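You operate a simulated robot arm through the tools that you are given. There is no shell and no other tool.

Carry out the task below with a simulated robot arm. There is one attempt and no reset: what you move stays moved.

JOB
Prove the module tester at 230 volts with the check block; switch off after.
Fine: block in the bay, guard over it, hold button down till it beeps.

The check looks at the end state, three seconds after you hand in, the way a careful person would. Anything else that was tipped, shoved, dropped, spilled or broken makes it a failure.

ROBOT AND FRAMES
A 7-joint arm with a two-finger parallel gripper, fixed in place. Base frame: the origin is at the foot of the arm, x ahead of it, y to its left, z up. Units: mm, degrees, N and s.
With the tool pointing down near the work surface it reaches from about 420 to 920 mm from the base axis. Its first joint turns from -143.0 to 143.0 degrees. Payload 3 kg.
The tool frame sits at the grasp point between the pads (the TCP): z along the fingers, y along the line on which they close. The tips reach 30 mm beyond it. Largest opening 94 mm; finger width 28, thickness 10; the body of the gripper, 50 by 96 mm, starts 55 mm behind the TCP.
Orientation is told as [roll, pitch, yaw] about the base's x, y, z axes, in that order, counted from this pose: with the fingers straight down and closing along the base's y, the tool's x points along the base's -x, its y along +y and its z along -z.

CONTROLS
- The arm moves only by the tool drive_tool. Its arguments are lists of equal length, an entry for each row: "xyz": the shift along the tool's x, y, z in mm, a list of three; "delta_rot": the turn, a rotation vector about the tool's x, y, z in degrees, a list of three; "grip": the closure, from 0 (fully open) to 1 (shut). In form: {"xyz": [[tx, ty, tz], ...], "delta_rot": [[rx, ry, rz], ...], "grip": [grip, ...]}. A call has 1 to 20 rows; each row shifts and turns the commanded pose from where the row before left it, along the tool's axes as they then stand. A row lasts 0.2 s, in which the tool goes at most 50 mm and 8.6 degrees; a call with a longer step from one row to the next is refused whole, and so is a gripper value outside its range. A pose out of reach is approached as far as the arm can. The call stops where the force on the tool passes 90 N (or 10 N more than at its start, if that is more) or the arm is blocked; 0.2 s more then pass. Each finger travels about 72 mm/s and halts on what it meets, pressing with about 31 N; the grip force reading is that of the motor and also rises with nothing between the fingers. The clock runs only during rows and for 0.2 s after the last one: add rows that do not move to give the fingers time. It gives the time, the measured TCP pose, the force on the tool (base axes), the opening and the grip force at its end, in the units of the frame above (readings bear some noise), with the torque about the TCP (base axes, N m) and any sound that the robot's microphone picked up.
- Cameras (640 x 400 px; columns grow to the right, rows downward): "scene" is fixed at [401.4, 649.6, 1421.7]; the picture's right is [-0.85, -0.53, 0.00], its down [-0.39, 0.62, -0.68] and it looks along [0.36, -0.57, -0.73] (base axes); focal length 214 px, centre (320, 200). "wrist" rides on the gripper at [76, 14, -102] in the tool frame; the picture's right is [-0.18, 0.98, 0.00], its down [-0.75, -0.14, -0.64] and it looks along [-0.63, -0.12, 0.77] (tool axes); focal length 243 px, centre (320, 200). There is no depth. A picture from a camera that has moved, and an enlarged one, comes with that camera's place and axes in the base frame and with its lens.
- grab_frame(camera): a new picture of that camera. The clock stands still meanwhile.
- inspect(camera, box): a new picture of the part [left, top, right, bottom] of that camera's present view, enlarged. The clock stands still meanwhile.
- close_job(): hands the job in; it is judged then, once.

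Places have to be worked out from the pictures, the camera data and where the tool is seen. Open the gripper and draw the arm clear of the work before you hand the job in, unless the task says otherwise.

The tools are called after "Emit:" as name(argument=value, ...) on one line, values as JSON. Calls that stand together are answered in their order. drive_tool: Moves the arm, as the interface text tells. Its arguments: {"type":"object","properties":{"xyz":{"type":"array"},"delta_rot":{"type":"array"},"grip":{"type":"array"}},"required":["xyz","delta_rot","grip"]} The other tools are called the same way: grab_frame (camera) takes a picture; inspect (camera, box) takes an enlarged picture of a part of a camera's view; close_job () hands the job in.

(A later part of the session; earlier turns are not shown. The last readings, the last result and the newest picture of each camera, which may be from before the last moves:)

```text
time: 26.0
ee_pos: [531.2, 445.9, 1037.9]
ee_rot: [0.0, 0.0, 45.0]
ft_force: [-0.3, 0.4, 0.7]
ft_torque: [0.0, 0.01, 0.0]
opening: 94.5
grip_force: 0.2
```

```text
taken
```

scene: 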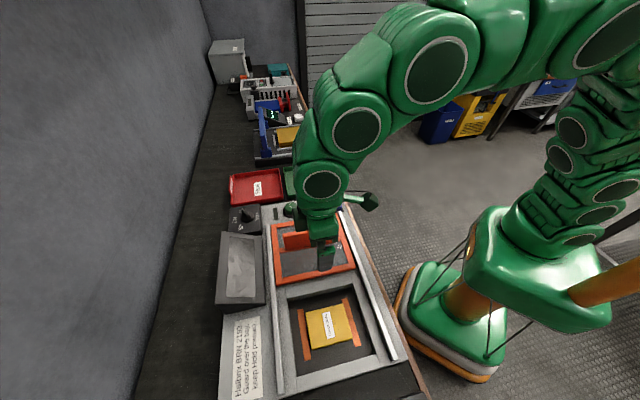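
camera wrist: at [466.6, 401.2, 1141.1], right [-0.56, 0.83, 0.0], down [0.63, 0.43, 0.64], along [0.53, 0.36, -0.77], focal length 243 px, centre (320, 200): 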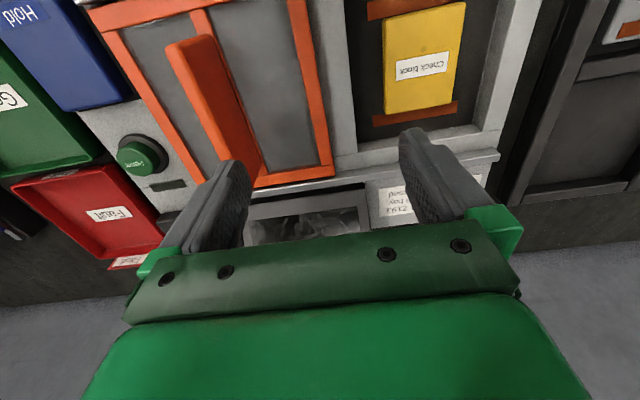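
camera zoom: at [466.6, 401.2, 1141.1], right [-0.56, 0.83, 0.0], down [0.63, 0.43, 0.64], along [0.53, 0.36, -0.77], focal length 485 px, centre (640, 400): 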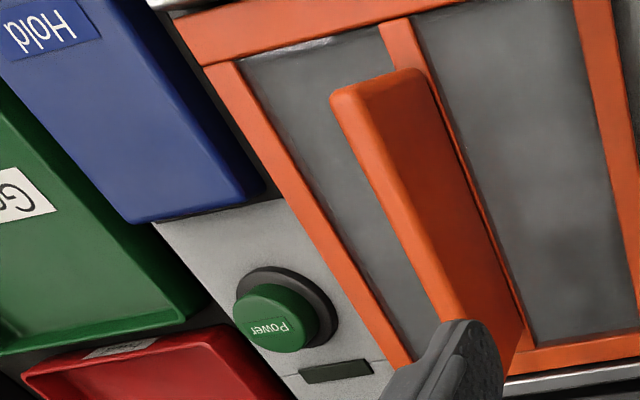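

I'll zoom tighter on the handle and knob to get their edges.

Emit:
inspect(camera="wrist", box=[140, 20, 280, 190])

Emit:
inspect(camera="scene", box=[225, 190, 345, 290])

```text
2.35 times, centred on (210, 105) of wrist
camera zoom: at [466.6, 401.2, 1141.1], right [-0.56, 0.83, 0.0], down [0.63, 0.43, 0.64], along [0.53, 0.36, -0.77], focal length 571 px, centre (579, 424)
```

zoom: 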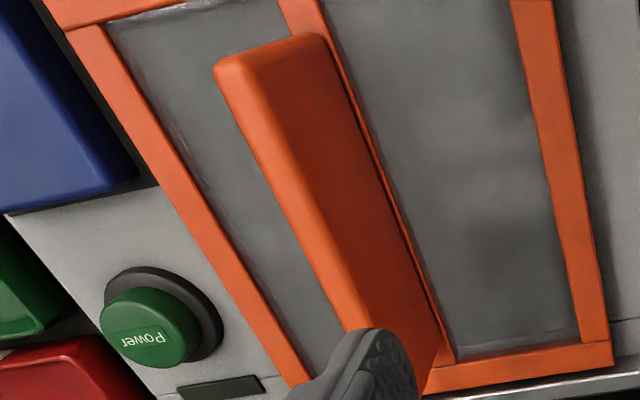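

```text
4.00 times, centred on (285, 240) of scene
camera zoom: at [401.4, 649.6, 1421.7], right [-0.85, -0.53, 0.0], down [-0.39, 0.62, -0.68], along [0.36, -0.57, -0.73], focal length 858 px, centre (460, 40)
```

zoom: 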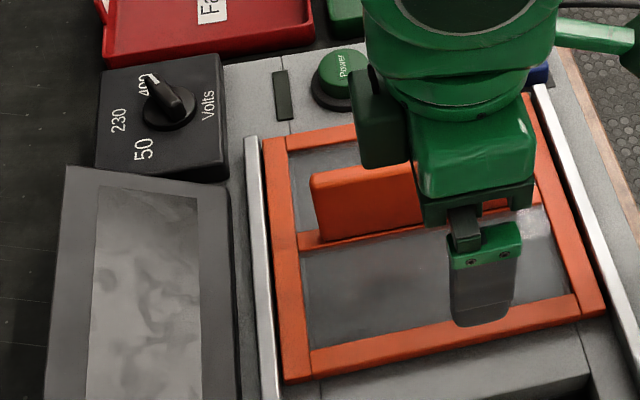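

Working it out from both cameras: the handle is a plate ~15 mm thick at u≈−167, v≈625–768, top at z≈915, guard top ≈847. I'll position above it, look, then lower the open fingers around it.

Emit:
drive_tool(xyz=[[-2, -36, 0], [-2, -36, 0], [-2, -35, 0], [0, 0, 35], [0, 0, 35], [0, 0, 0]], delta_rot=[[0, 0, 0], [0, 0, 0], [0, 0, 0], [0, 0, 0], [0, 0, 0], [0, 0, 0]], grip=[0, 0, 0, 0, 0, 0])

Emit:
grab_frame(camera="wrist")

Emit:
inspect(camera="scene", box=[225, 190, 385, 310])

```text
time: 27.4
ee_pos: [609.8, 375.6, 967.5]
ee_rot: [0.0, 0.0, 45.0]
ft_force: [0.1, 0.8, 0.2]
ft_torque: [0.0, 0.0, -0.03]
opening: 94.1
grip_force: 0.0
```

```text
taken
camera wrist: at [546.6, 330.8, 1070.3], right [-0.56, 0.83, 0.0], down [0.63, 0.43, 0.64], along [0.53, 0.36, -0.77], focal length 243 px, centre (320, 200)
```

wrist: 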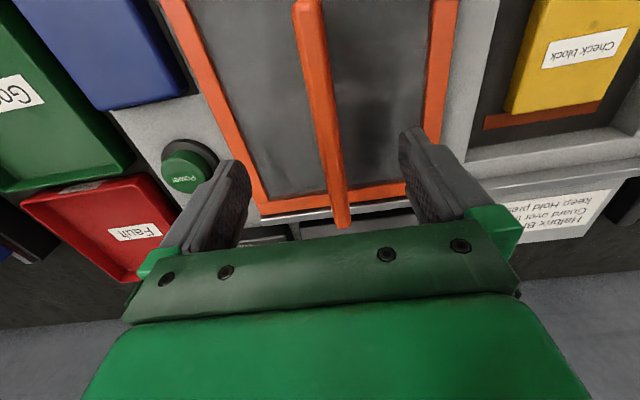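

```text
3.33 times, centred on (305, 250) of scene
camera zoom: at [401.4, 649.6, 1421.7], right [-0.85, -0.53, 0.0], down [-0.39, 0.62, -0.68], along [0.36, -0.57, -0.73], focal length 715 px, centre (370, 33)
```

zoom: 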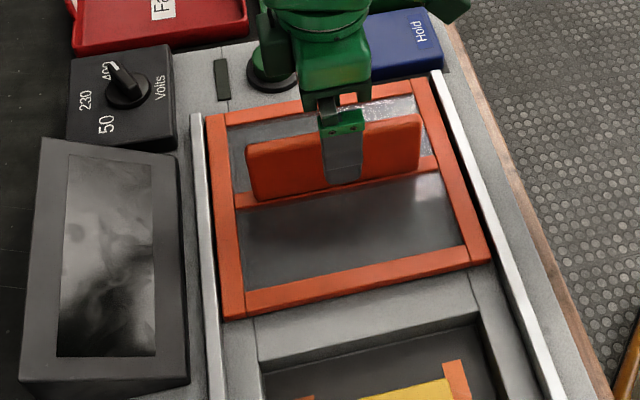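

The handle is centred between the fingers. Lowering to TCP z≈895 and closing on the handle.

Emit:
drive_tool(xyz=[[0, 0, 25], [0, 0, 25], [0, 0, 22], [0, 0, 0], [0, 0, 0], [0, 0, 0], [0, 0, 0], [0, 0, 0], [0, 0, 0]], delta_rot=[[0, 0, 0], [0, 0, 0], [0, 0, 0], [0, 0, 0], [0, 0, 0], [0, 0, 0], [0, 0, 0], [0, 0, 0], [0, 0, 0]], grip=[0, 0, 0, 0, 0.5, 0.7, 0.9, 0.95, 0.95])

Emit:
inspect(camera="scene", box=[225, 190, 385, 310])

Emit:
grab_frame(camera="wrist")

```text
time: 29.4
ee_pos: [609.6, 376.6, 895.6]
ee_rot: [0.0, 0.0, 45.0]
ft_force: [-30.4, 27.5, 1.8]
ft_torque: [-1.01, -0.1, -0.01]
opening: 28.2
grip_force: 20.6
```

```text
3.33 times, centred on (305, 250) of scene
camera zoom: at [401.4, 649.6, 1421.7], right [-0.85, -0.53, 0.0], down [-0.39, 0.62, -0.68], along [0.36, -0.57, -0.73], focal length 715 px, centre (370, 33)
```

zoom: 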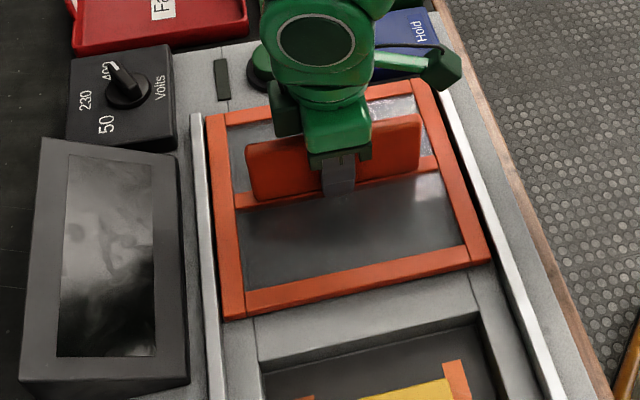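

```text
taken
camera wrist: at [545.4, 332.1, 998.1], right [-0.57, 0.82, 0.0], down [0.63, 0.43, 0.64], along [0.53, 0.36, -0.77], focal length 243 px, centre (320, 200)
```

wrist: 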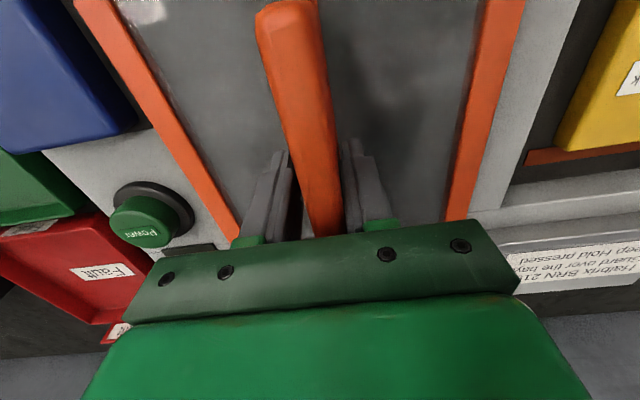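

Only the +u finger is touching (41 N sideways; the guard is at its end stop), so the handle is ~6 mm toward +u. I'll shift the tool and complete the grip.

Emit:
drive_tool(xyz=[[0, 3, 0], [0, 3, 0], [0, 0, 0], [0, 0, 0]], delta_rot=[[0, 0, 0], [0, 0, 0], [0, 0, 0], [0, 0, 0]], grip=[0.9, 0.9, 0.95, 0.95])

```text
time: 30.4
ee_pos: [606.3, 379.8, 895.4]
ee_rot: [0.1, 0.1, 45.1]
ft_force: [-20.8, 13.3, -3.1]
ft_torque: [-0.38, -0.28, -0.03]
opening: 18.5
grip_force: 45.1
```

Handle gripped (18.5 mm). I'll start sliding the guard along +u gently and read the force.

Emit:
drive_tool(xyz=[[0, 3, 0], [0, 5, 0], [0, 8, 0], [0, 10, 0]], delta_rot=[[0, 0, 0], [0, 0, 0], [0, 0, 0], [0, 0, 0]], grip=[0.95, 0.95, 0.95, 0.95])

Emit:
inspect(camera="scene", box=[225, 190, 385, 310])

```text
time: 31.4
ee_pos: [589.0, 396.9, 894.9]
ee_rot: [0.0, 0.1, 45.1]
ft_force: [0.3, -3.3, -19.7]
ft_torque: [0.37, -0.48, 0.06]
opening: 18.5
grip_force: 45.0
```

```text
3.33 times, centred on (305, 250) of scene
camera zoom: at [401.4, 649.6, 1421.7], right [-0.85, -0.53, 0.0], down [-0.39, 0.62, -0.68], along [0.36, -0.57, -0.73], focal length 715 px, centre (370, 33)
```

zoom: 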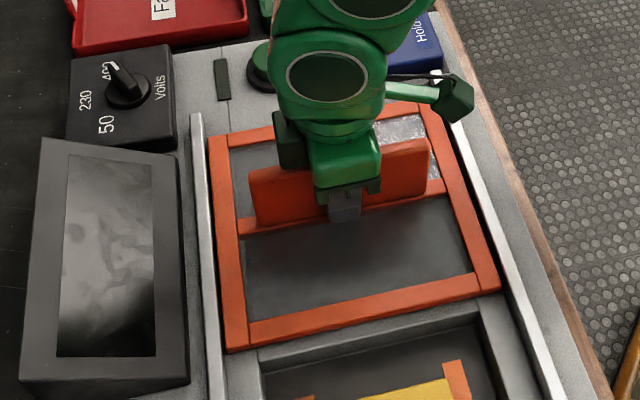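

The guard slides freely. Continuing along +u, stopping short to check alignment.

Emit:
drive_tool(xyz=[[0, 12, 0.3], [0, 20, 0.3], [0, 20, 0], [0, 20, 0], [0, 20, 0], [0, 20, 0], [0, 20, 0], [0, 12, 0], [0, 6, 0], [0, 0, 0]], delta_rot=[[0, 0, 0], [0, 0, 0], [0, 0, 0], [0, 0, 0], [0, 0, 0], [0, 0, 0], [0, 0, 0], [0, 0, 0], [0, 0, 0], [0, 0, 0]], grip=[0.95, 0.95, 0.95, 0.95, 0.95, 0.95, 0.95, 0.95, 0.95, 0.95])

Emit:
inspect(camera="scene", box=[210, 200, 420, 400])

Emit:
grab_frame(camera="wrist")

```text
time: 33.6
ee_pos: [481.2, 503.5, 895.1]
ee_rot: [0.0, 0.0, 45.0]
ft_force: [-16.4, -16.0, -7.7]
ft_torque: [0.32, -0.48, -0.03]
opening: 18.3
grip_force: 45.3
```

```text
2.00 times, centred on (315, 300) of scene
camera zoom: at [401.4, 649.6, 1421.7], right [-0.85, -0.53, 0.0], down [-0.39, 0.62, -0.68], along [0.36, -0.57, -0.73], focal length 429 px, centre (330, 0)
```

zoom: 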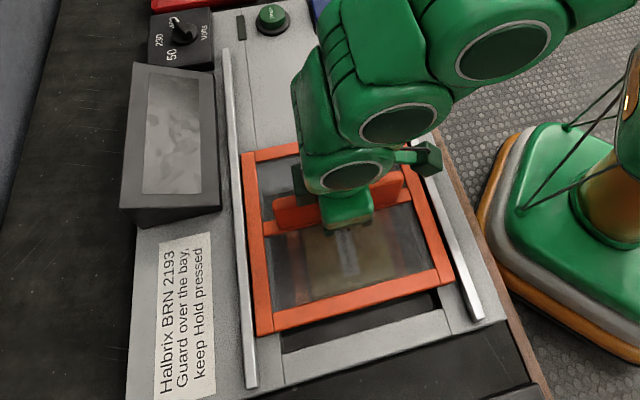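

```text
taken
camera wrist: at [417.5, 460.3, 998.4], right [-0.56, 0.83, 0.0], down [0.63, 0.43, 0.64], along [0.53, 0.36, -0.77], focal length 243 px, centre (320, 200)
```

wrist: 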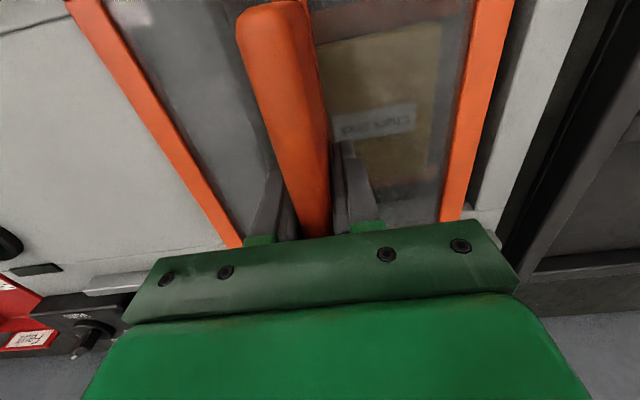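

The guard needs about 35 mm more. I'll continue with a tiny lateral correction (1 mm back toward the base) and watch for the end stop.

Emit:
drive_tool(xyz=[[1, 5, 0], [0, 8, 0], [0, 8, 0], [0, 6, 0], [0, 3, 0], [0, 0, 0]], delta_rot=[[0, 0, 0], [0, 0, 0], [0, 0, 0], [0, 0, 0], [0, 0, 0], [0, 0, 0]], grip=[0.95, 0.95, 0.95, 0.95, 0.95, 0.95])

Emit:
inspect(camera="scene", box=[210, 200, 420, 400])

Emit:
grab_frame(camera="wrist")

```text
time: 35.0
ee_pos: [461.5, 525.4, 895.9]
ee_rot: [0.0, -0.1, 45.0]
ft_force: [19.8, 17.3, -9.5]
ft_torque: [0.16, -0.34, -0.03]
opening: 18.3
grip_force: 45.3
```

```text
2.00 times, centred on (315, 300) of scene
camera zoom: at [401.4, 649.6, 1421.7], right [-0.85, -0.53, 0.0], down [-0.39, 0.62, -0.68], along [0.36, -0.57, -0.73], focal length 429 px, centre (330, 0)
```

zoom: 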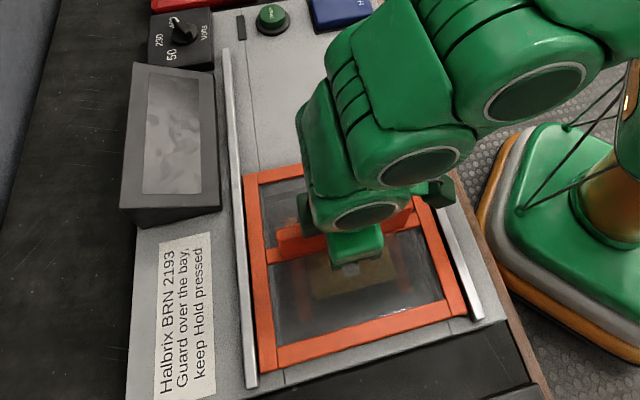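

```text
taken
camera wrist: at [396.2, 481.2, 998.2], right [-0.56, 0.83, 0.0], down [0.63, 0.43, 0.64], along [0.53, 0.36, -0.77], focal length 243 px, centre (320, 200)
```

wrist: 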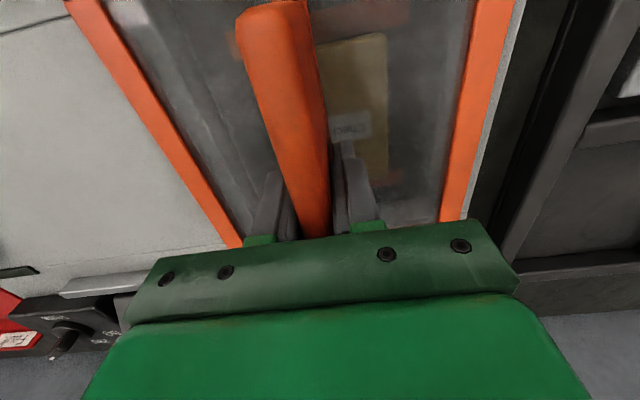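

The guard now covers the bay with no stop felt yet. I'll nudge another 6 mm to look for the end stop, relaxing the lateral load.

Emit:
drive_tool(xyz=[[-0.5, 2, 0], [0, 2, 0], [0, 2, 0], [0, 0, 0]], delta_rot=[[0, 0, 0], [0, 0, 0], [0, 0, 0], [0, 0, 0]], grip=[0.95, 0.95, 0.95, 0.95])

Emit:
inspect(camera="scene", box=[260, 330, 400, 400])

```text
time: 36.0
ee_pos: [456.4, 529.8, 895.2]
ee_rot: [0.1, 0.0, 44.9]
ft_force: [18.6, 15.0, 7.0]
ft_torque: [-0.82, 0.8, 0.02]
opening: 18.3
grip_force: 45.0
```

```text
4.57 times, centred on (330, 365) of scene
camera zoom: at [401.4, 649.6, 1421.7], right [-0.85, -0.53, 0.0], down [-0.39, 0.62, -0.68], along [0.36, -0.57, -0.73], focal length 980 px, centre (274, -554)
```

zoom: 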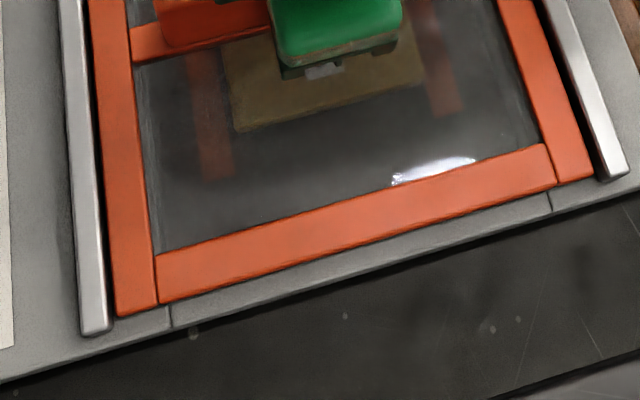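

The guard sits over the bay with its front bar over the bay's front frame. I'll release and lift clear, then view the result and the knob.

Emit:
drive_tool(xyz=[[0, 0, 0], [0, 0, 0], [0, 0, 0], [0, 0, -30], [0, 0, -40], [0, 0, -40], [0, 0, -30], [0, 0, 0]], delta_rot=[[0, 0, 0], [0, 0, 0], [0, 0, 0], [0, 0, 0], [0, 0, 0], [0, 0, 0], [0, 0, 0], [0, 0, 0]], grip=[0.5, 0.4, 0.4, 0.4, 0.4, 0.4, 0.4, 0.4])

Emit:
grab_frame(camera="wrist")

Emit:
grab_frame(camera="scene")

```text
time: 37.8
ee_pos: [457.2, 530.1, 1037.4]
ee_rot: [0.0, -0.1, 45.0]
ft_force: [-0.2, 0.4, 0.7]
ft_torque: [-0.01, 0.01, 0.03]
opening: 56.3
grip_force: 0.0
```

```text
taken
camera wrist: at [392.2, 485.5, 1139.5], right [-0.56, 0.83, 0.0], down [0.63, 0.43, 0.64], along [0.53, 0.36, -0.77], focal length 243 px, centre (320, 200)
```

wrist: 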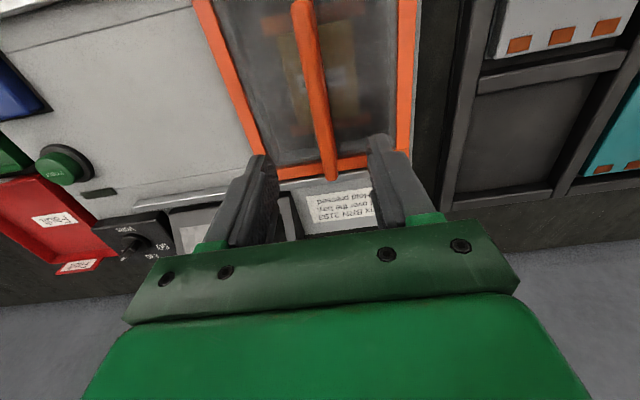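

```text
taken
```

scene: 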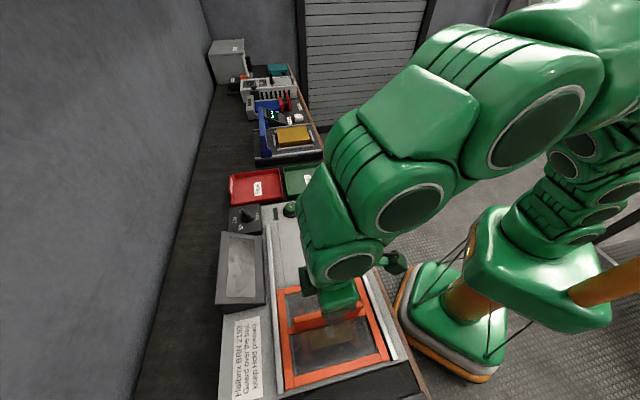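

The guard covers the block. Next is the voltage knob near u≈−310, v≈873 (close to the reach limit). I'll move over there with open fingers for a close look.

Emit:
drive_tool(xyz=[[-6.9, -40.2, 4.1], [-6.9, -40.2, 4.1], [-6.9, -40.2, 4.1], [-6.9, -40.2, 4.1], [-6.9, -40.2, 4.1], [-6.9, -40.2, 4.1], [-6.9, -40.2, 4.1], [-6.9, -40.2, 4.1], [-6.9, -40.2, 4.1], [0, 0, 0]], delta_rot=[[0, 0, 0], [0, 0, 0], [0, 0, 0], [0, 0, 0], [0, 0, 0], [0, 0, 0], [0, 0, 0], [0, 0, 0], [0, 0, 0], [0, 0, 0]], grip=[0, 0, 0, 0, 0, 0, 0, 0, 0, 0])

Emit:
grab_frame(camera="wrist")

Emit:
inspect(camera="wrist", box=[240, 120, 420, 240])

Emit:
grab_frame(camera="scene")

```text
time: 40.0
ee_pos: [756.1, 317.5, 999.0]
ee_rot: [0.1, -0.1, 45.0]
ft_force: [0.4, 0.7, -0.2]
ft_torque: [-0.01, 0.0, 0.0]
opening: 94.1
grip_force: 0.0
```

```text
taken
camera wrist: at [691.7, 273.2, 1100.9], right [-0.56, 0.83, 0.0], down [0.63, 0.43, 0.64], along [0.53, 0.36, -0.77], focal length 243 px, centre (320, 200)
```

wrist: 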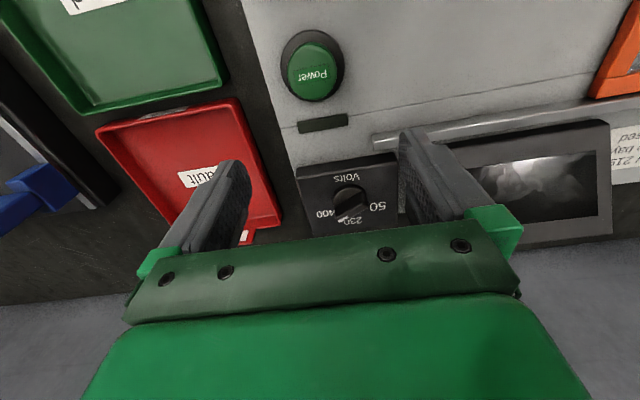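

```text
3.33 times, centred on (330, 180) of wrist
camera zoom: at [691.7, 273.2, 1100.9], right [-0.56, 0.83, 0.0], down [0.63, 0.43, 0.64], along [0.53, 0.36, -0.77], focal length 809 px, centre (287, 267)
```

zoom: 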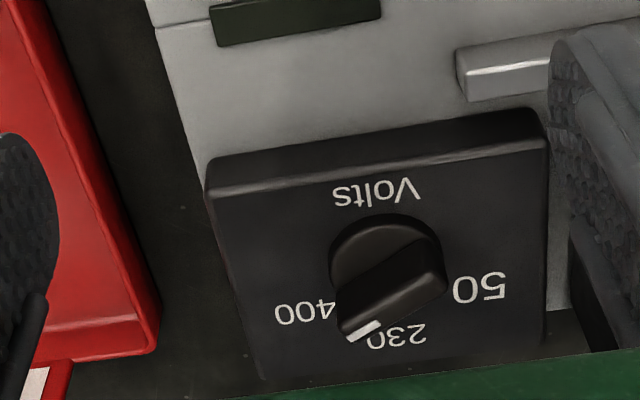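

```text
taken
```

scene: 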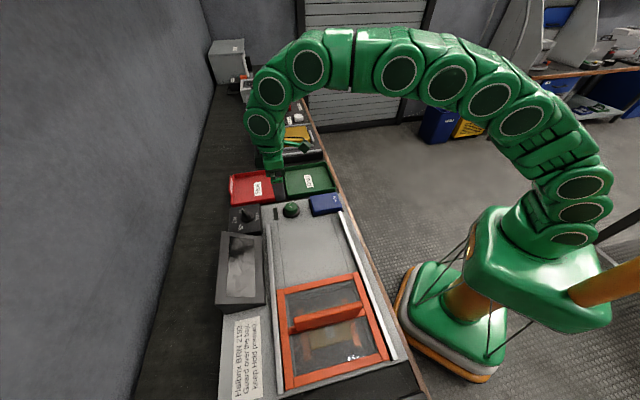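

The knob points at 400 (60° clockwise of the 230 mark); the labels sit at 50:+60°, 230: straight away from me, 400:−60°. I need to align the fingers with the bar (yaw −15°), tilt them outward to extend reach, then twist 60° counter-clockwise. First I'll set that orientation up high.

Emit:
drive_tool(xyz=[[0, 0, 0], [0, 0, 0], [0, 0, 0], [0, 0, 0], [0, 0, 0], [0, 0, 0], [0, 0, 0], [0, 0, 0], [0, 0, 0], [0, 0, 0], [0, 0, 0]], delta_rot=[[0, 0, 7.5], [0, 0, 7.5], [0, 0, 7.5], [0, 0, 7.5], [0, 0, 7.5], [0, 0, 7.5], [0, 0, 7.5], [0, 0, 7.5], [0, -7.5, 0], [0, -7.5, 0], [0, 0, 0]], grip=[0.5, 0.5, 0.5, 0.5, 0.5, 0.5, 0.5, 0.5, 0.5, 0.5, 0.5])

Emit:
grab_frame(camera="wrist")

Emit:
grab_frame(camera="scene")

```text
time: 42.4
ee_pos: [757.0, 317.0, 998.6]
ee_rot: [0.1, -15.0, -15.1]
ft_force: [0.5, -0.4, -0.2]
ft_torque: [-0.02, 0.03, 0.01]
opening: 47.1
grip_force: 0.1
```

```text
taken
camera wrist: at [662.7, 356.5, 1078.1], right [0.43, 0.9, 0.05], down [0.51, -0.28, 0.82], along [0.75, -0.32, -0.58], focal length 243 px, centre (320, 200)
```

wrist: 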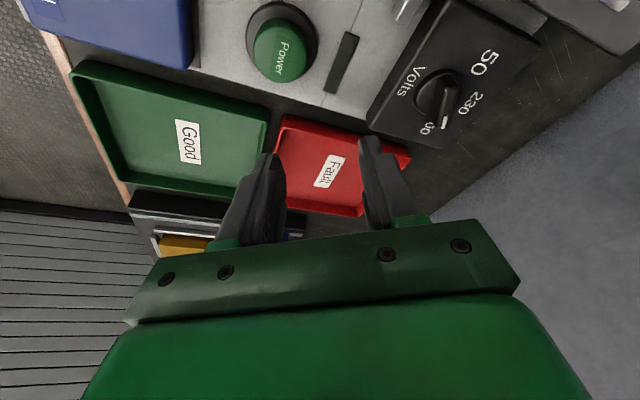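

```text
taken
```

scene: 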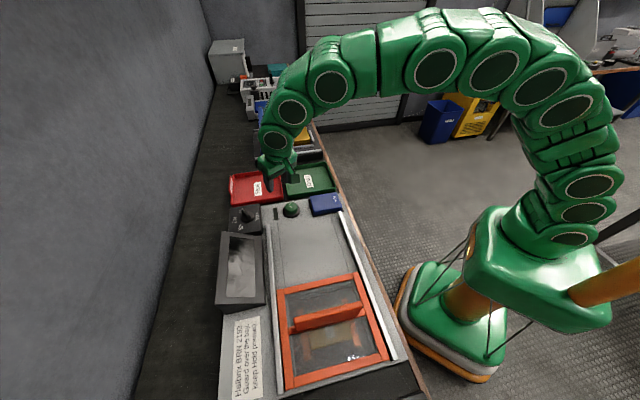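

Orientation set. Zooming on the knob from this new viewpoint to refine its place and the bar direction.

Emit:
inspect(camera="wrist", box=[360, 20, 540, 150])

Emit:
inspect(camera="scene", box=[220, 195, 300, 250])

```text
3.08 times, centred on (450, 85) of wrist
camera zoom: at [662.7, 356.5, 1078.1], right [0.43, 0.9, 0.05], down [0.51, -0.28, 0.82], along [0.75, -0.32, -0.58], focal length 746 px, centre (-80, 554)
```

zoom: 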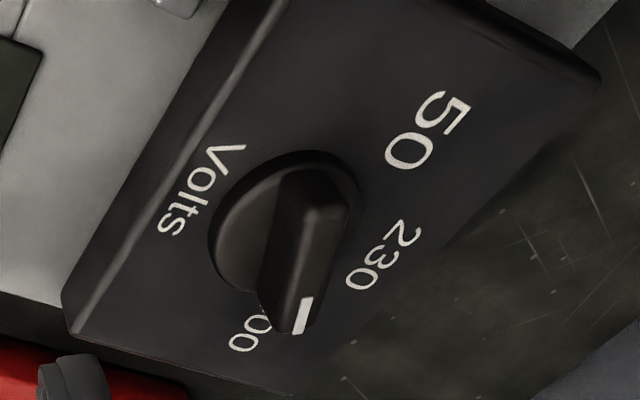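

```text
7.27 times, centred on (260, 222) of scene
camera zoom: at [401.4, 649.6, 1421.7], right [-0.85, -0.53, 0.0], down [-0.39, 0.62, -0.68], along [0.36, -0.57, -0.73], focal length 1560 px, centre (756, 36)
```

zoom: 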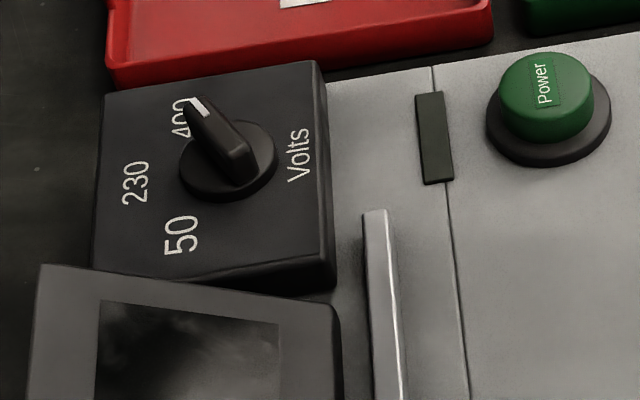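

The bar points along base angle ≈−15° and the knob axis is near (829, 411), disc top z≈870, bar top ≈890. I'll tilt 10° more and move to hover about 30 mm above the bar, checking that it's reachable.

Emit:
drive_tool(xyz=[[0, 0, 0], [0, 0, 0], [-4.4, 27.4, 15.45], [-4.4, 27.4, 15.45], [-4.4, 27.4, 15.45], [-4.4, 27.4, 15.45], [0, 0, 0]], delta_rot=[[0, -5, 0], [0, -5, 0], [0, 0, 0], [0, 0, 0], [0, 0, 0], [0, 0, 0], [0, 0, 0]], grip=[0.5, 0.5, 0.5, 0.5, 0.5, 0.5, 0.5])

Emit:
grab_frame(camera="wrist")

Emit:
inspect(camera="scene", box=[220, 175, 310, 245])

```text
time: 44.0
ee_pos: [826.1, 412.6, 949.3]
ee_rot: [-0.1, -25.0, -14.9]
ft_force: [-0.8, -0.1, -0.1]
ft_torque: [-0.04, 0.01, 0.0]
opening: 46.8
grip_force: 0.1
```

```text
taken
camera wrist: at [720.5, 454.8, 1011.1], right [0.42, 0.91, 0.08], down [0.36, -0.24, 0.9], along [0.84, -0.35, -0.43], focal length 243 px, centre (320, 200)
```

wrist: 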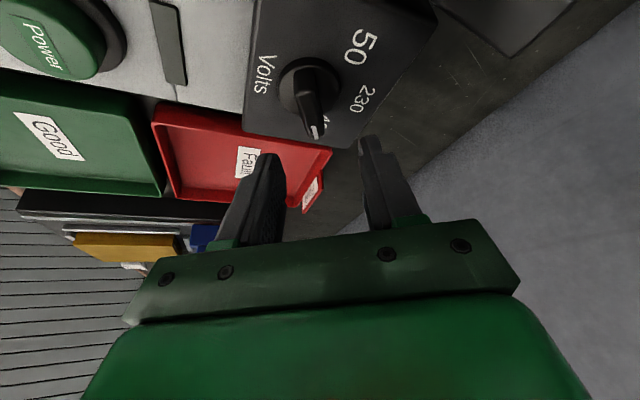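

```text
5.71 times, centred on (265, 210) of scene
camera zoom: at [401.4, 649.6, 1421.7], right [-0.85, -0.53, 0.0], down [-0.39, 0.62, -0.68], along [0.36, -0.57, -0.73], focal length 1226 px, centre (634, 143)
```

zoom: 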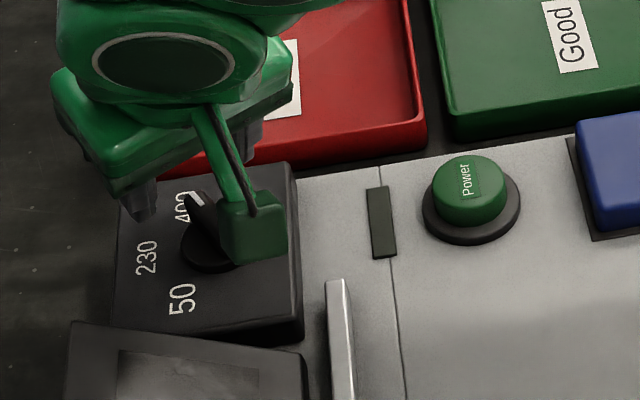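

Reachable with this tilt. The bar appears ~4 mm toward −y of my finger midline; I'll correct and lower 20 mm vertically, then re-check.

Emit:
drive_tool(xyz=[[0, -4, 0], [4.2, 0, 9], [4.2, 0, 9], [0, 0, 0]], delta_rot=[[0, 0, 0], [0, 0, 0], [0, 0, 0], [0, 0, 0]], grip=[0.5, 0.5, 0.5, 0.5])

Emit:
inspect(camera="wrist", box=[220, 40, 420, 240])

Emit:
inspect(camera="scene", box=[220, 175, 310, 245])

```text
time: 45.0
ee_pos: [822.9, 408.5, 930.6]
ee_rot: [0.0, -25.0, -15.0]
ft_force: [0.6, -0.8, -0.5]
ft_torque: [-0.02, -0.03, 0.04]
opening: 46.9
grip_force: 0.0
```

```text
2.00 times, centred on (320, 140) of wrist
camera zoom: at [719.0, 450.7, 990.8], right [0.42, 0.91, 0.08], down [0.36, -0.24, 0.9], along [0.83, -0.35, -0.43], focal length 485 px, centre (320, 320)
```

zoom: 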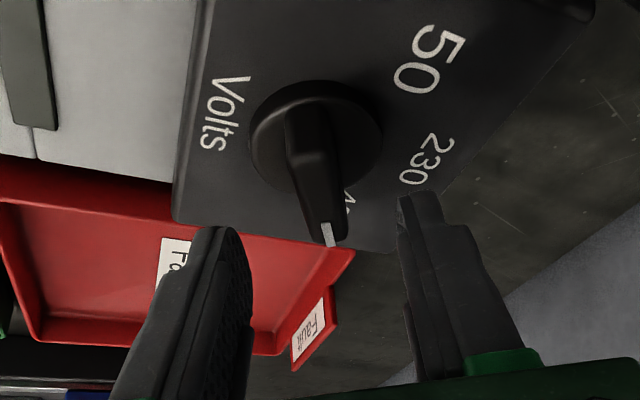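

```text
5.71 times, centred on (265, 210) of scene
camera zoom: at [401.4, 649.6, 1421.7], right [-0.85, -0.53, 0.0], down [-0.39, 0.62, -0.68], along [0.36, -0.57, -0.73], focal length 1226 px, centre (634, 143)
```

zoom: 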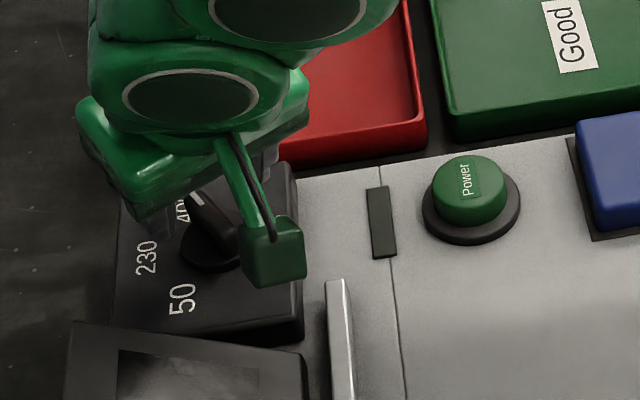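

The bar is now on my finger midline (within 1–2 mm). Lowering about 20 mm vertically so the fingers straddle the bar.

Emit:
drive_tool(xyz=[[4.3, 0, 9.4], [4.3, 0, 9.3], [0, 0, 0]], delta_rot=[[0, 0, 0], [0, 0, 0], [0, 0, 0]], grip=[0.5, 0.5, 0.5])

Emit:
inspect(camera="wrist", box=[220, 40, 420, 240])

Emit:
inspect(camera="scene", box=[220, 175, 310, 245])

```text
time: 45.8
ee_pos: [824.3, 407.6, 910.2]
ee_rot: [0.0, -25.0, -15.0]
ft_force: [0.5, 0.2, -0.2]
ft_torque: [0.01, -0.04, 0.0]
opening: 47.0
grip_force: 0.1
```

```text
2.00 times, centred on (320, 140) of wrist
camera zoom: at [719.0, 451.3, 970.6], right [0.42, 0.91, 0.08], down [0.36, -0.24, 0.9], along [0.83, -0.35, -0.43], focal length 485 px, centre (320, 320)
```

zoom: 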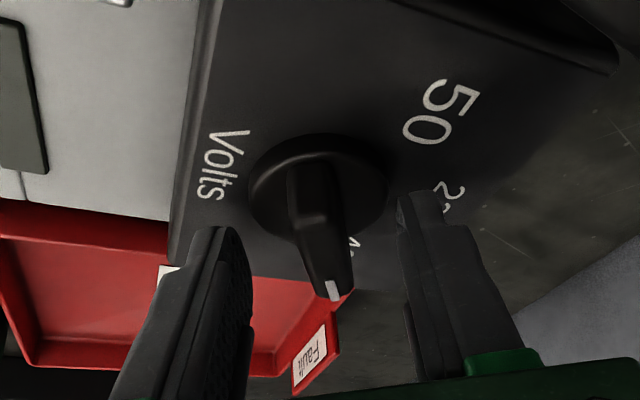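

```text
5.71 times, centred on (265, 210) of scene
camera zoom: at [401.4, 649.6, 1421.7], right [-0.85, -0.53, 0.0], down [-0.39, 0.62, -0.68], along [0.36, -0.57, -0.73], focal length 1226 px, centre (634, 143)
```

zoom: 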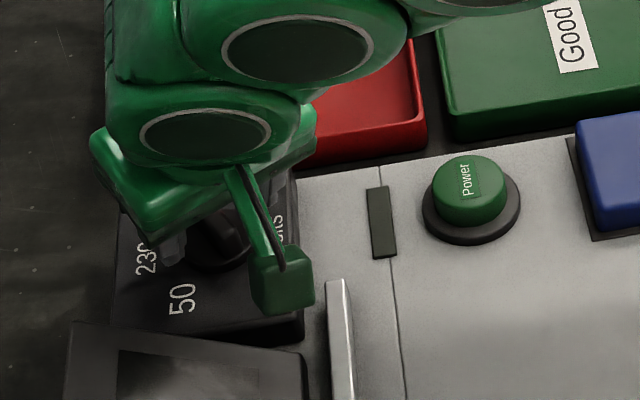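

Fingers straddle the bar with ~5 mm overlap. I'll go down 4 mm more, check for contact, then close lightly.

Emit:
drive_tool(xyz=[[0.85, 0, 1.8], [0.85, 0, 1.8], [0, 0, 0]], delta_rot=[[0, 0, 0], [0, 0, 0], [0, 0, 0]], grip=[0.5, 0.5, 0.5])

```text
time: 46.6
ee_pos: [824.3, 407.7, 906.0]
ee_rot: [0.0, -25.0, -15.0]
ft_force: [-0.3, -0.3, 0.3]
ft_torque: [-0.01, -0.02, 0.0]
opening: 46.9
grip_force: 0.1
```

No contact. Another 3 mm down, then close.

Emit:
drive_tool(xyz=[[0.65, 0, 1.4], [0.65, 0, 1.4], [0, 0, 0]], delta_rot=[[0, 0, 0], [0, 0, 0], [0, 0, 0]], grip=[0.5, 0.5, 0.5])

Emit:
inspect(camera="wrist", box=[220, 40, 420, 240])

```text
time: 47.4
ee_pos: [824.3, 408.0, 903.3]
ee_rot: [0.0, -25.0, -15.0]
ft_force: [-2.6, -0.6, 5.9]
ft_torque: [-0.12, 0.08, -0.06]
opening: 47.0
grip_force: 0.1
```

```text
2.00 times, centred on (320, 140) of wrist
camera zoom: at [718.8, 450.9, 963.9], right [0.42, 0.91, 0.08], down [0.36, -0.24, 0.9], along [0.83, -0.35, -0.43], focal length 485 px, centre (320, 320)
```

zoom: 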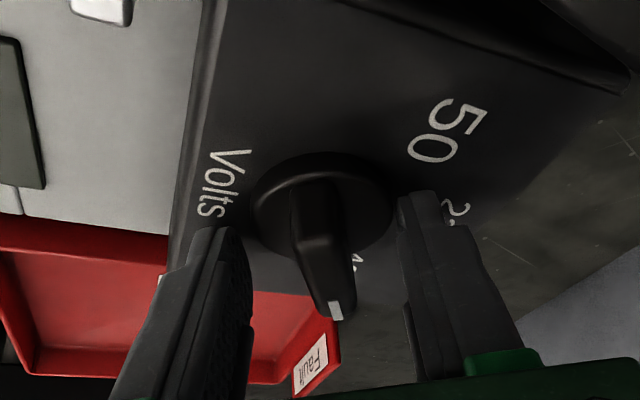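

A light 6 N touch – tips reached the disc. I'll rise 1.5 mm and close on the bar.

Emit:
drive_tool(xyz=[[-0.65, 0, -1.4], [0, 0, 0], [0, 0, 0], [0, 0, 0], [0, 0, 0]], delta_rot=[[0, 0, 0], [0, 0, 0], [0, 0, 0], [0, 0, 0], [0, 0, 0]], grip=[0.5, 0.7, 0.85, 0.95, 1.0])

Emit:
inspect(camera="wrist", box=[220, 40, 420, 240])

```text
time: 48.6
ee_pos: [823.7, 411.3, 904.8]
ee_rot: [0.1, -25.1, -14.9]
ft_force: [9.5, 36.8, -3.7]
ft_torque: [1.25, -0.33, 0.16]
opening: 41.0
grip_force: 45.2
```

```text
2.00 times, centred on (320, 140) of wrist
camera zoom: at [718.1, 453.0, 965.2], right [0.41, 0.91, 0.08], down [0.36, -0.24, 0.9], along [0.84, -0.34, -0.43], focal length 485 px, centre (320, 320)
```

zoom: 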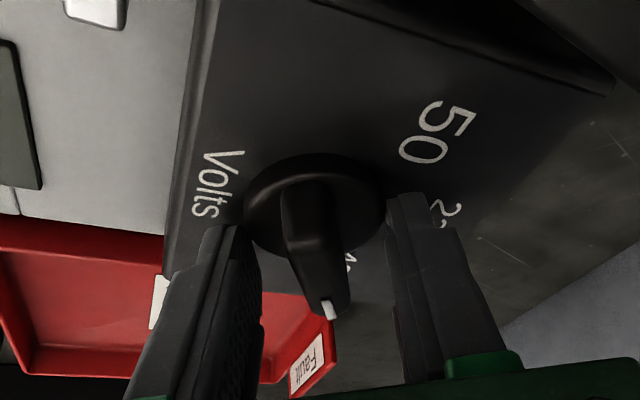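

The fingers closed on the knob's round base (41 mm), not the bar, so the base is taller than I thought. I'll open, rise ~9 mm, shift 3 mm toward +y side and close again on the bar alone.

Emit:
drive_tool(xyz=[[0, 0, 0], [0, 0, 0], [-1.9, 1.5, -4.1], [-1.9, 1.5, -4.1], [0, 0, 0]], delta_rot=[[0, 0, 0], [0, 0, 0], [0, 0, 0], [0, 0, 0], [0, 0, 0]], grip=[0.4, 0.4, 0.4, 0.4, 0.4])

Emit:
inspect(camera="wrist", box=[240, 80, 400, 200])

```text
time: 49.8
ee_pos: [825.1, 410.9, 912.7]
ee_rot: [-0.1, -25.0, -15.0]
ft_force: [0.2, 0.2, -0.3]
ft_torque: [0.0, 0.04, -0.01]
opening: 56.2
grip_force: 0.1
```

```text
3.33 times, centred on (320, 140) of wrist
camera zoom: at [720.0, 453.7, 974.1], right [0.42, 0.91, 0.08], down [0.36, -0.24, 0.9], along [0.83, -0.35, -0.43], focal length 809 px, centre (320, 400)
```

zoom: 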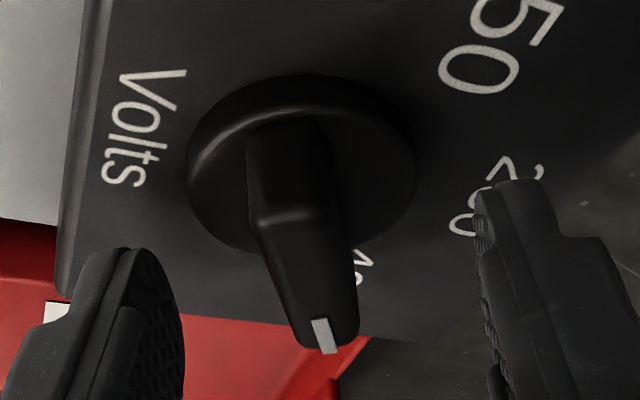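

Clear view: the bar rises from the disc. Closing gently now.

Emit:
drive_tool(xyz=[[0, 0, 0], [0, 0, 0], [0, 0, 0], [0, 0, 0], [0, 0, 0]], delta_rot=[[0, 0, 0], [0, 0, 0], [0, 0, 0], [0, 0, 0], [0, 0, 0]], grip=[0.6, 0.7, 0.8, 0.9, 0.95])

Emit:
inspect(camera="wrist", box=[240, 80, 400, 200])

```text
time: 51.0
ee_pos: [825.9, 410.6, 913.3]
ee_rot: [-0.1, -25.1, -15.0]
ft_force: [-5.6, -8.9, -0.6]
ft_torque: [-0.11, 0.2, -0.01]
opening: 12.8
grip_force: 44.6
```

```text
3.33 times, centred on (320, 140) of wrist
camera zoom: at [720.1, 453.2, 974.1], right [0.42, 0.91, 0.08], down [0.36, -0.24, 0.9], along [0.83, -0.35, -0.43], focal length 809 px, centre (320, 400)
```

zoom: 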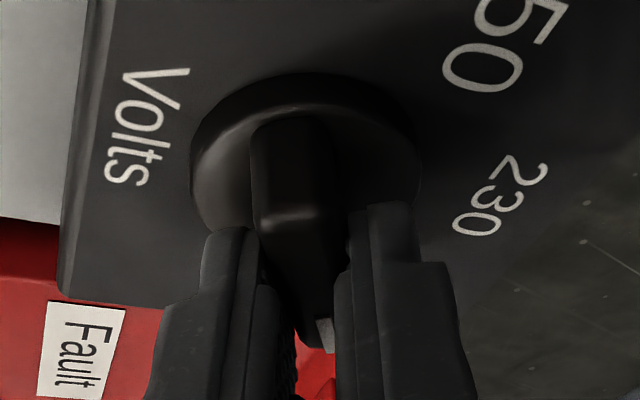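

I have the bar (12.8 mm) with almost no side load, and the TCP is nearly on the knob axis. I'll rotate about the vertical axis by +30° first and check forces.

Emit:
drive_tool(xyz=[[0, 0, 0], [0, 0, 0], [0, 0, 0], [0, 0, 0], [0, 0, 0], [0, 0, 0], [0, 0, 0]], delta_rot=[[-2.115, 0, -4.53], [-2.115, 0, -4.53], [-2.115, 0, -4.53], [-2.115, 0, -4.53], [-2.115, 0, -4.53], [-2.115, 0, -4.53], [0, 0, 0]], grip=[0.95, 0.95, 0.95, 0.95, 0.95, 0.95, 0.95])

Emit:
inspect(camera="wrist", box=[240, 80, 400, 200])

```text
time: 52.6
ee_pos: [825.3, 409.4, 914.3]
ee_rot: [0.0, -24.8, 15.0]
ft_force: [-6.0, -36.1, 2.3]
ft_torque: [-1.05, 0.93, -0.04]
opening: 12.8
grip_force: 44.5
```

```text
3.33 times, centred on (320, 140) of wrist
camera zoom: at [712.7, 393.8, 974.2], right [-0.09, 0.99, 0.08], down [0.44, -0.03, 0.9], along [0.9, 0.12, -0.43], focal length 809 px, centre (320, 400)
```

zoom: 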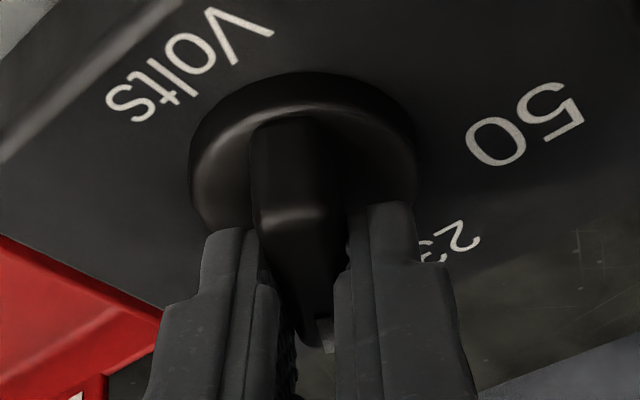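

The knob is turning with the tool; a −36 N side load suggests moving ~1.5 mm toward −y. Applying that and turning the remaining 30°.

Emit:
drive_tool(xyz=[[0.35, -1.45, -0.16], [0, -0.2, 0], [0, -0.2, 0], [0, -0.2, 0], [0, -0.2, 0], [0, -0.2, 0], [0, 0, 0], [0, 0, 0]], delta_rot=[[-2.115, 0, -4.53], [-2.115, 0, -4.53], [-2.115, 0, -4.53], [-2.115, 0, -4.53], [-2.115, 0, -4.53], [-2.115, 0, -4.53], [0, 0, 0], [0, 0, 0]], grip=[0.95, 0.95, 0.95, 0.95, 0.95, 0.95, 0.95, 0.95])

Emit:
inspect(camera="wrist", box=[240, 80, 400, 200])

Emit:
inspect(camera="scene", box=[220, 175, 310, 245])

```text
time: 54.4
ee_pos: [824.9, 407.2, 913.9]
ee_rot: [0.0, -25.0, 45.0]
ft_force: [18.9, -20.6, -15.3]
ft_torque: [-0.64, -0.36, -0.07]
opening: 12.9
grip_force: 45.0
```

```text
3.33 times, centred on (320, 140) of wrist
camera zoom: at [736.0, 338.6, 974.1], right [-0.58, 0.81, 0.08], down [0.39, 0.19, 0.9], along [0.72, 0.55, -0.43], focal length 809 px, centre (320, 400)
```

zoom: 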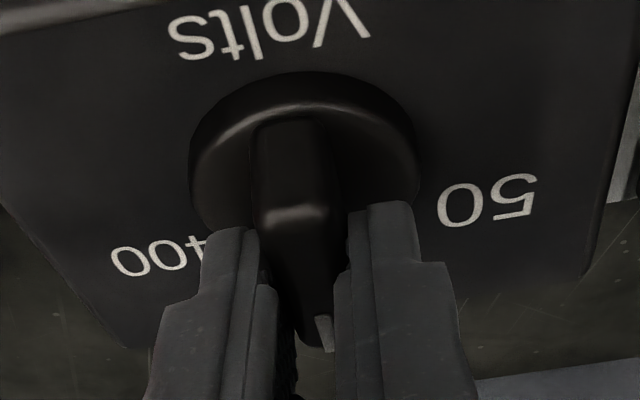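

```text
5.71 times, centred on (265, 210) of scene
camera zoom: at [401.4, 649.6, 1421.7], right [-0.85, -0.53, 0.0], down [-0.39, 0.62, -0.68], along [0.36, -0.57, -0.73], focal length 1226 px, centre (634, 143)
```

zoom: 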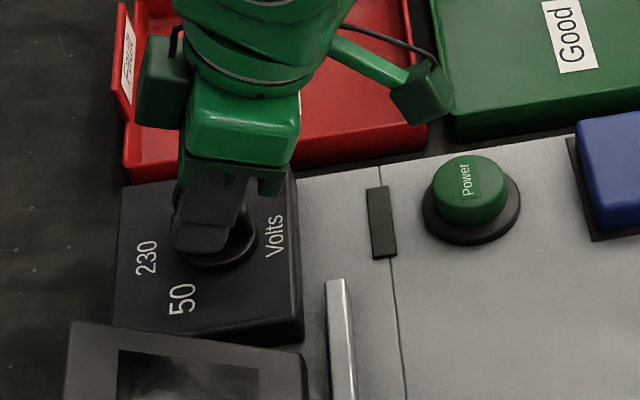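

The pointer now aims at 230. I'll relieve the side load a little, open, and lift vertically.

Emit:
drive_tool(xyz=[[0, -0.8, 0], [0, 0, 0], [0, 0, 0], [-6.3, 0, -13.6], [-12.7, 0, -27.2], [-12.7, 0, -27.2], [-12.7, 0, -27.2], [0, 0, 0]], delta_rot=[[0, 0, 0], [0, 0, 0], [0, 0, 0], [0, 0, 0], [0, 0, 0], [0, 0, 0], [0, 0, 0], [0, 0, 0]], grip=[0.95, 0.6, 0.6, 0.6, 0.6, 0.6, 0.6, 0.6])

Emit:
grab_frame(camera="wrist")

Emit:
inspect(camera="scene", box=[220, 175, 310, 245])

```text
time: 56.2
ee_pos: [826.0, 407.0, 1018.6]
ee_rot: [0.1, -25.1, 44.8]
ft_force: [-0.9, 0.8, -0.7]
ft_torque: [-0.01, -0.06, 0.0]
opening: 37.7
grip_force: 0.1
```

```text
taken
camera wrist: at [736.6, 338.4, 1079.1], right [-0.58, 0.81, 0.08], down [0.39, 0.19, 0.9], along [0.72, 0.55, -0.43], focal length 243 px, centre (320, 200)
```

wrist: 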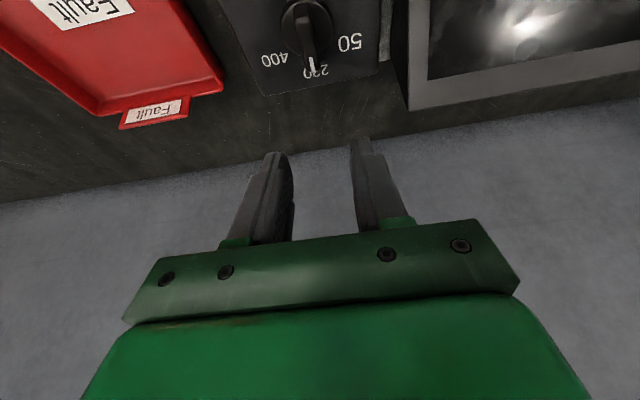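

```text
5.71 times, centred on (265, 210) of scene
camera zoom: at [401.4, 649.6, 1421.7], right [-0.85, -0.53, 0.0], down [-0.39, 0.62, -0.68], along [0.36, -0.57, -0.73], focal length 1226 px, centre (634, 143)
```

zoom: 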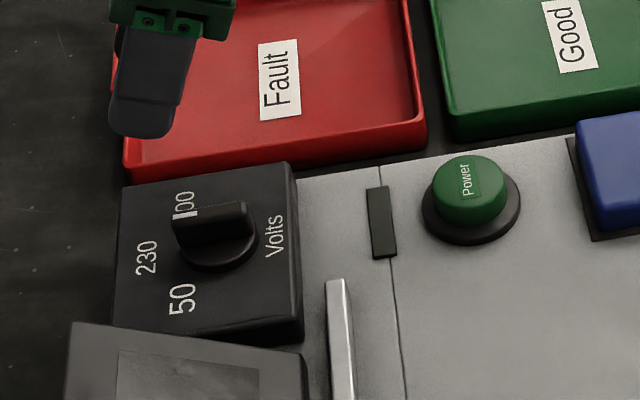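

The pointer now sits on 230 (within ~1°). Next I'll retreat toward the base, straighten the tool to vertical, close the fingers and hover near the Power button.

Emit:
drive_tool(xyz=[[31.7, -3, -14.8], [31.7, -3, -14.8], [31.7, -3, -14.8], [31.7, -3, -14.8], [0, 0, 0], [0, 0, 0], [0, 0, 0], [0, 0, 0], [0, 0, 0]], delta_rot=[[0, 0, 0], [0, 0, 0], [0, 0, 0], [0, 0, 0], [0, 6.25, 0], [0, 6.25, 0], [0, 6.25, 0], [0, 6.25, 0], [0, 0, 0]], grip=[1, 1, 1, 1, 1, 1, 1, 1, 1])

Emit:
grab_frame(camera="wrist")

Emit:
grab_frame(camera="scene")

```text
time: 58.2
ee_pos: [734.5, 300.9, 1018.4]
ee_rot: [0.1, 0.1, 45.0]
ft_force: [0.7, -0.3, 0.6]
ft_torque: [0.0, 0.01, 0.03]
opening: 0.1
grip_force: 30.9
```

```text
taken
camera wrist: at [671.3, 256.4, 1121.4], right [-0.56, 0.83, 0.0], down [0.63, 0.43, 0.64], along [0.53, 0.36, -0.77], focal length 243 px, centre (320, 200)
```

wrist: 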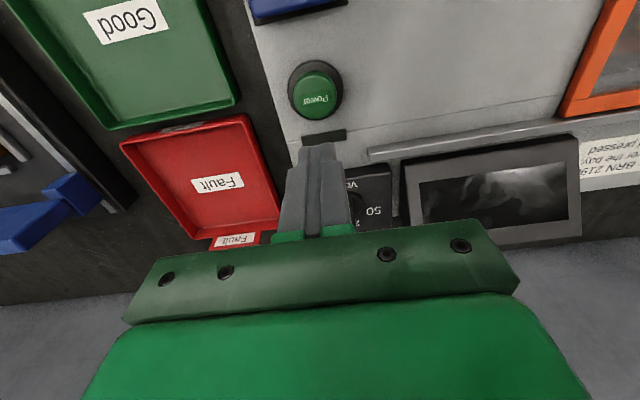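

```text
taken
```

scene: 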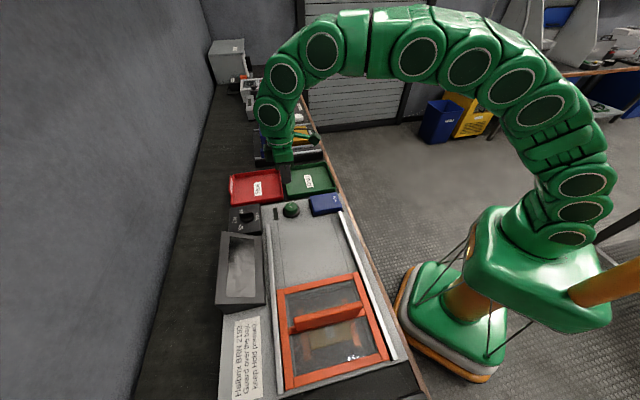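

I'm nearly directly above the Power button. Descending to just above it, then checking the picture.

Emit:
drive_tool(xyz=[[1.5, -1, 34], [0, 0, 34], [0, 0, 30], [0, 0, 0]], delta_rot=[[0, 0, 0], [0, 0, 0], [0, 0, 0], [0, 0, 0]], grip=[1, 1, 1, 1])

Emit:
grab_frame(camera="wrist")

Emit:
inspect(camera="scene", box=[230, 160, 350, 240])

```text
time: 59.2
ee_pos: [735.5, 300.5, 921.1]
ee_rot: [0.1, 0.0, 45.1]
ft_force: [-0.1, -1.0, -0.5]
ft_torque: [-0.02, -0.02, 0.0]
opening: 0.1
grip_force: 30.4
```

```text
taken
camera wrist: at [671.3, 255.5, 1023.1], right [-0.56, 0.83, 0.0], down [0.63, 0.43, 0.64], along [0.53, 0.36, -0.77], focal length 243 px, centre (320, 200)
```

wrist: 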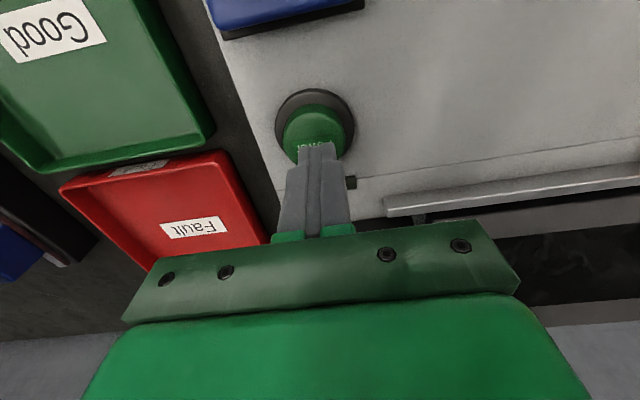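

```text
5.00 times, centred on (290, 200) of scene
camera zoom: at [401.4, 649.6, 1421.7], right [-0.85, -0.53, 0.0], down [-0.39, 0.62, -0.68], along [0.36, -0.57, -0.73], focal length 1072 px, centre (470, 200)
```

zoom: 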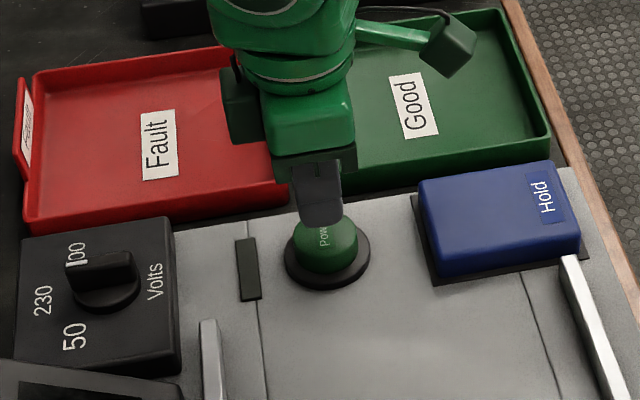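

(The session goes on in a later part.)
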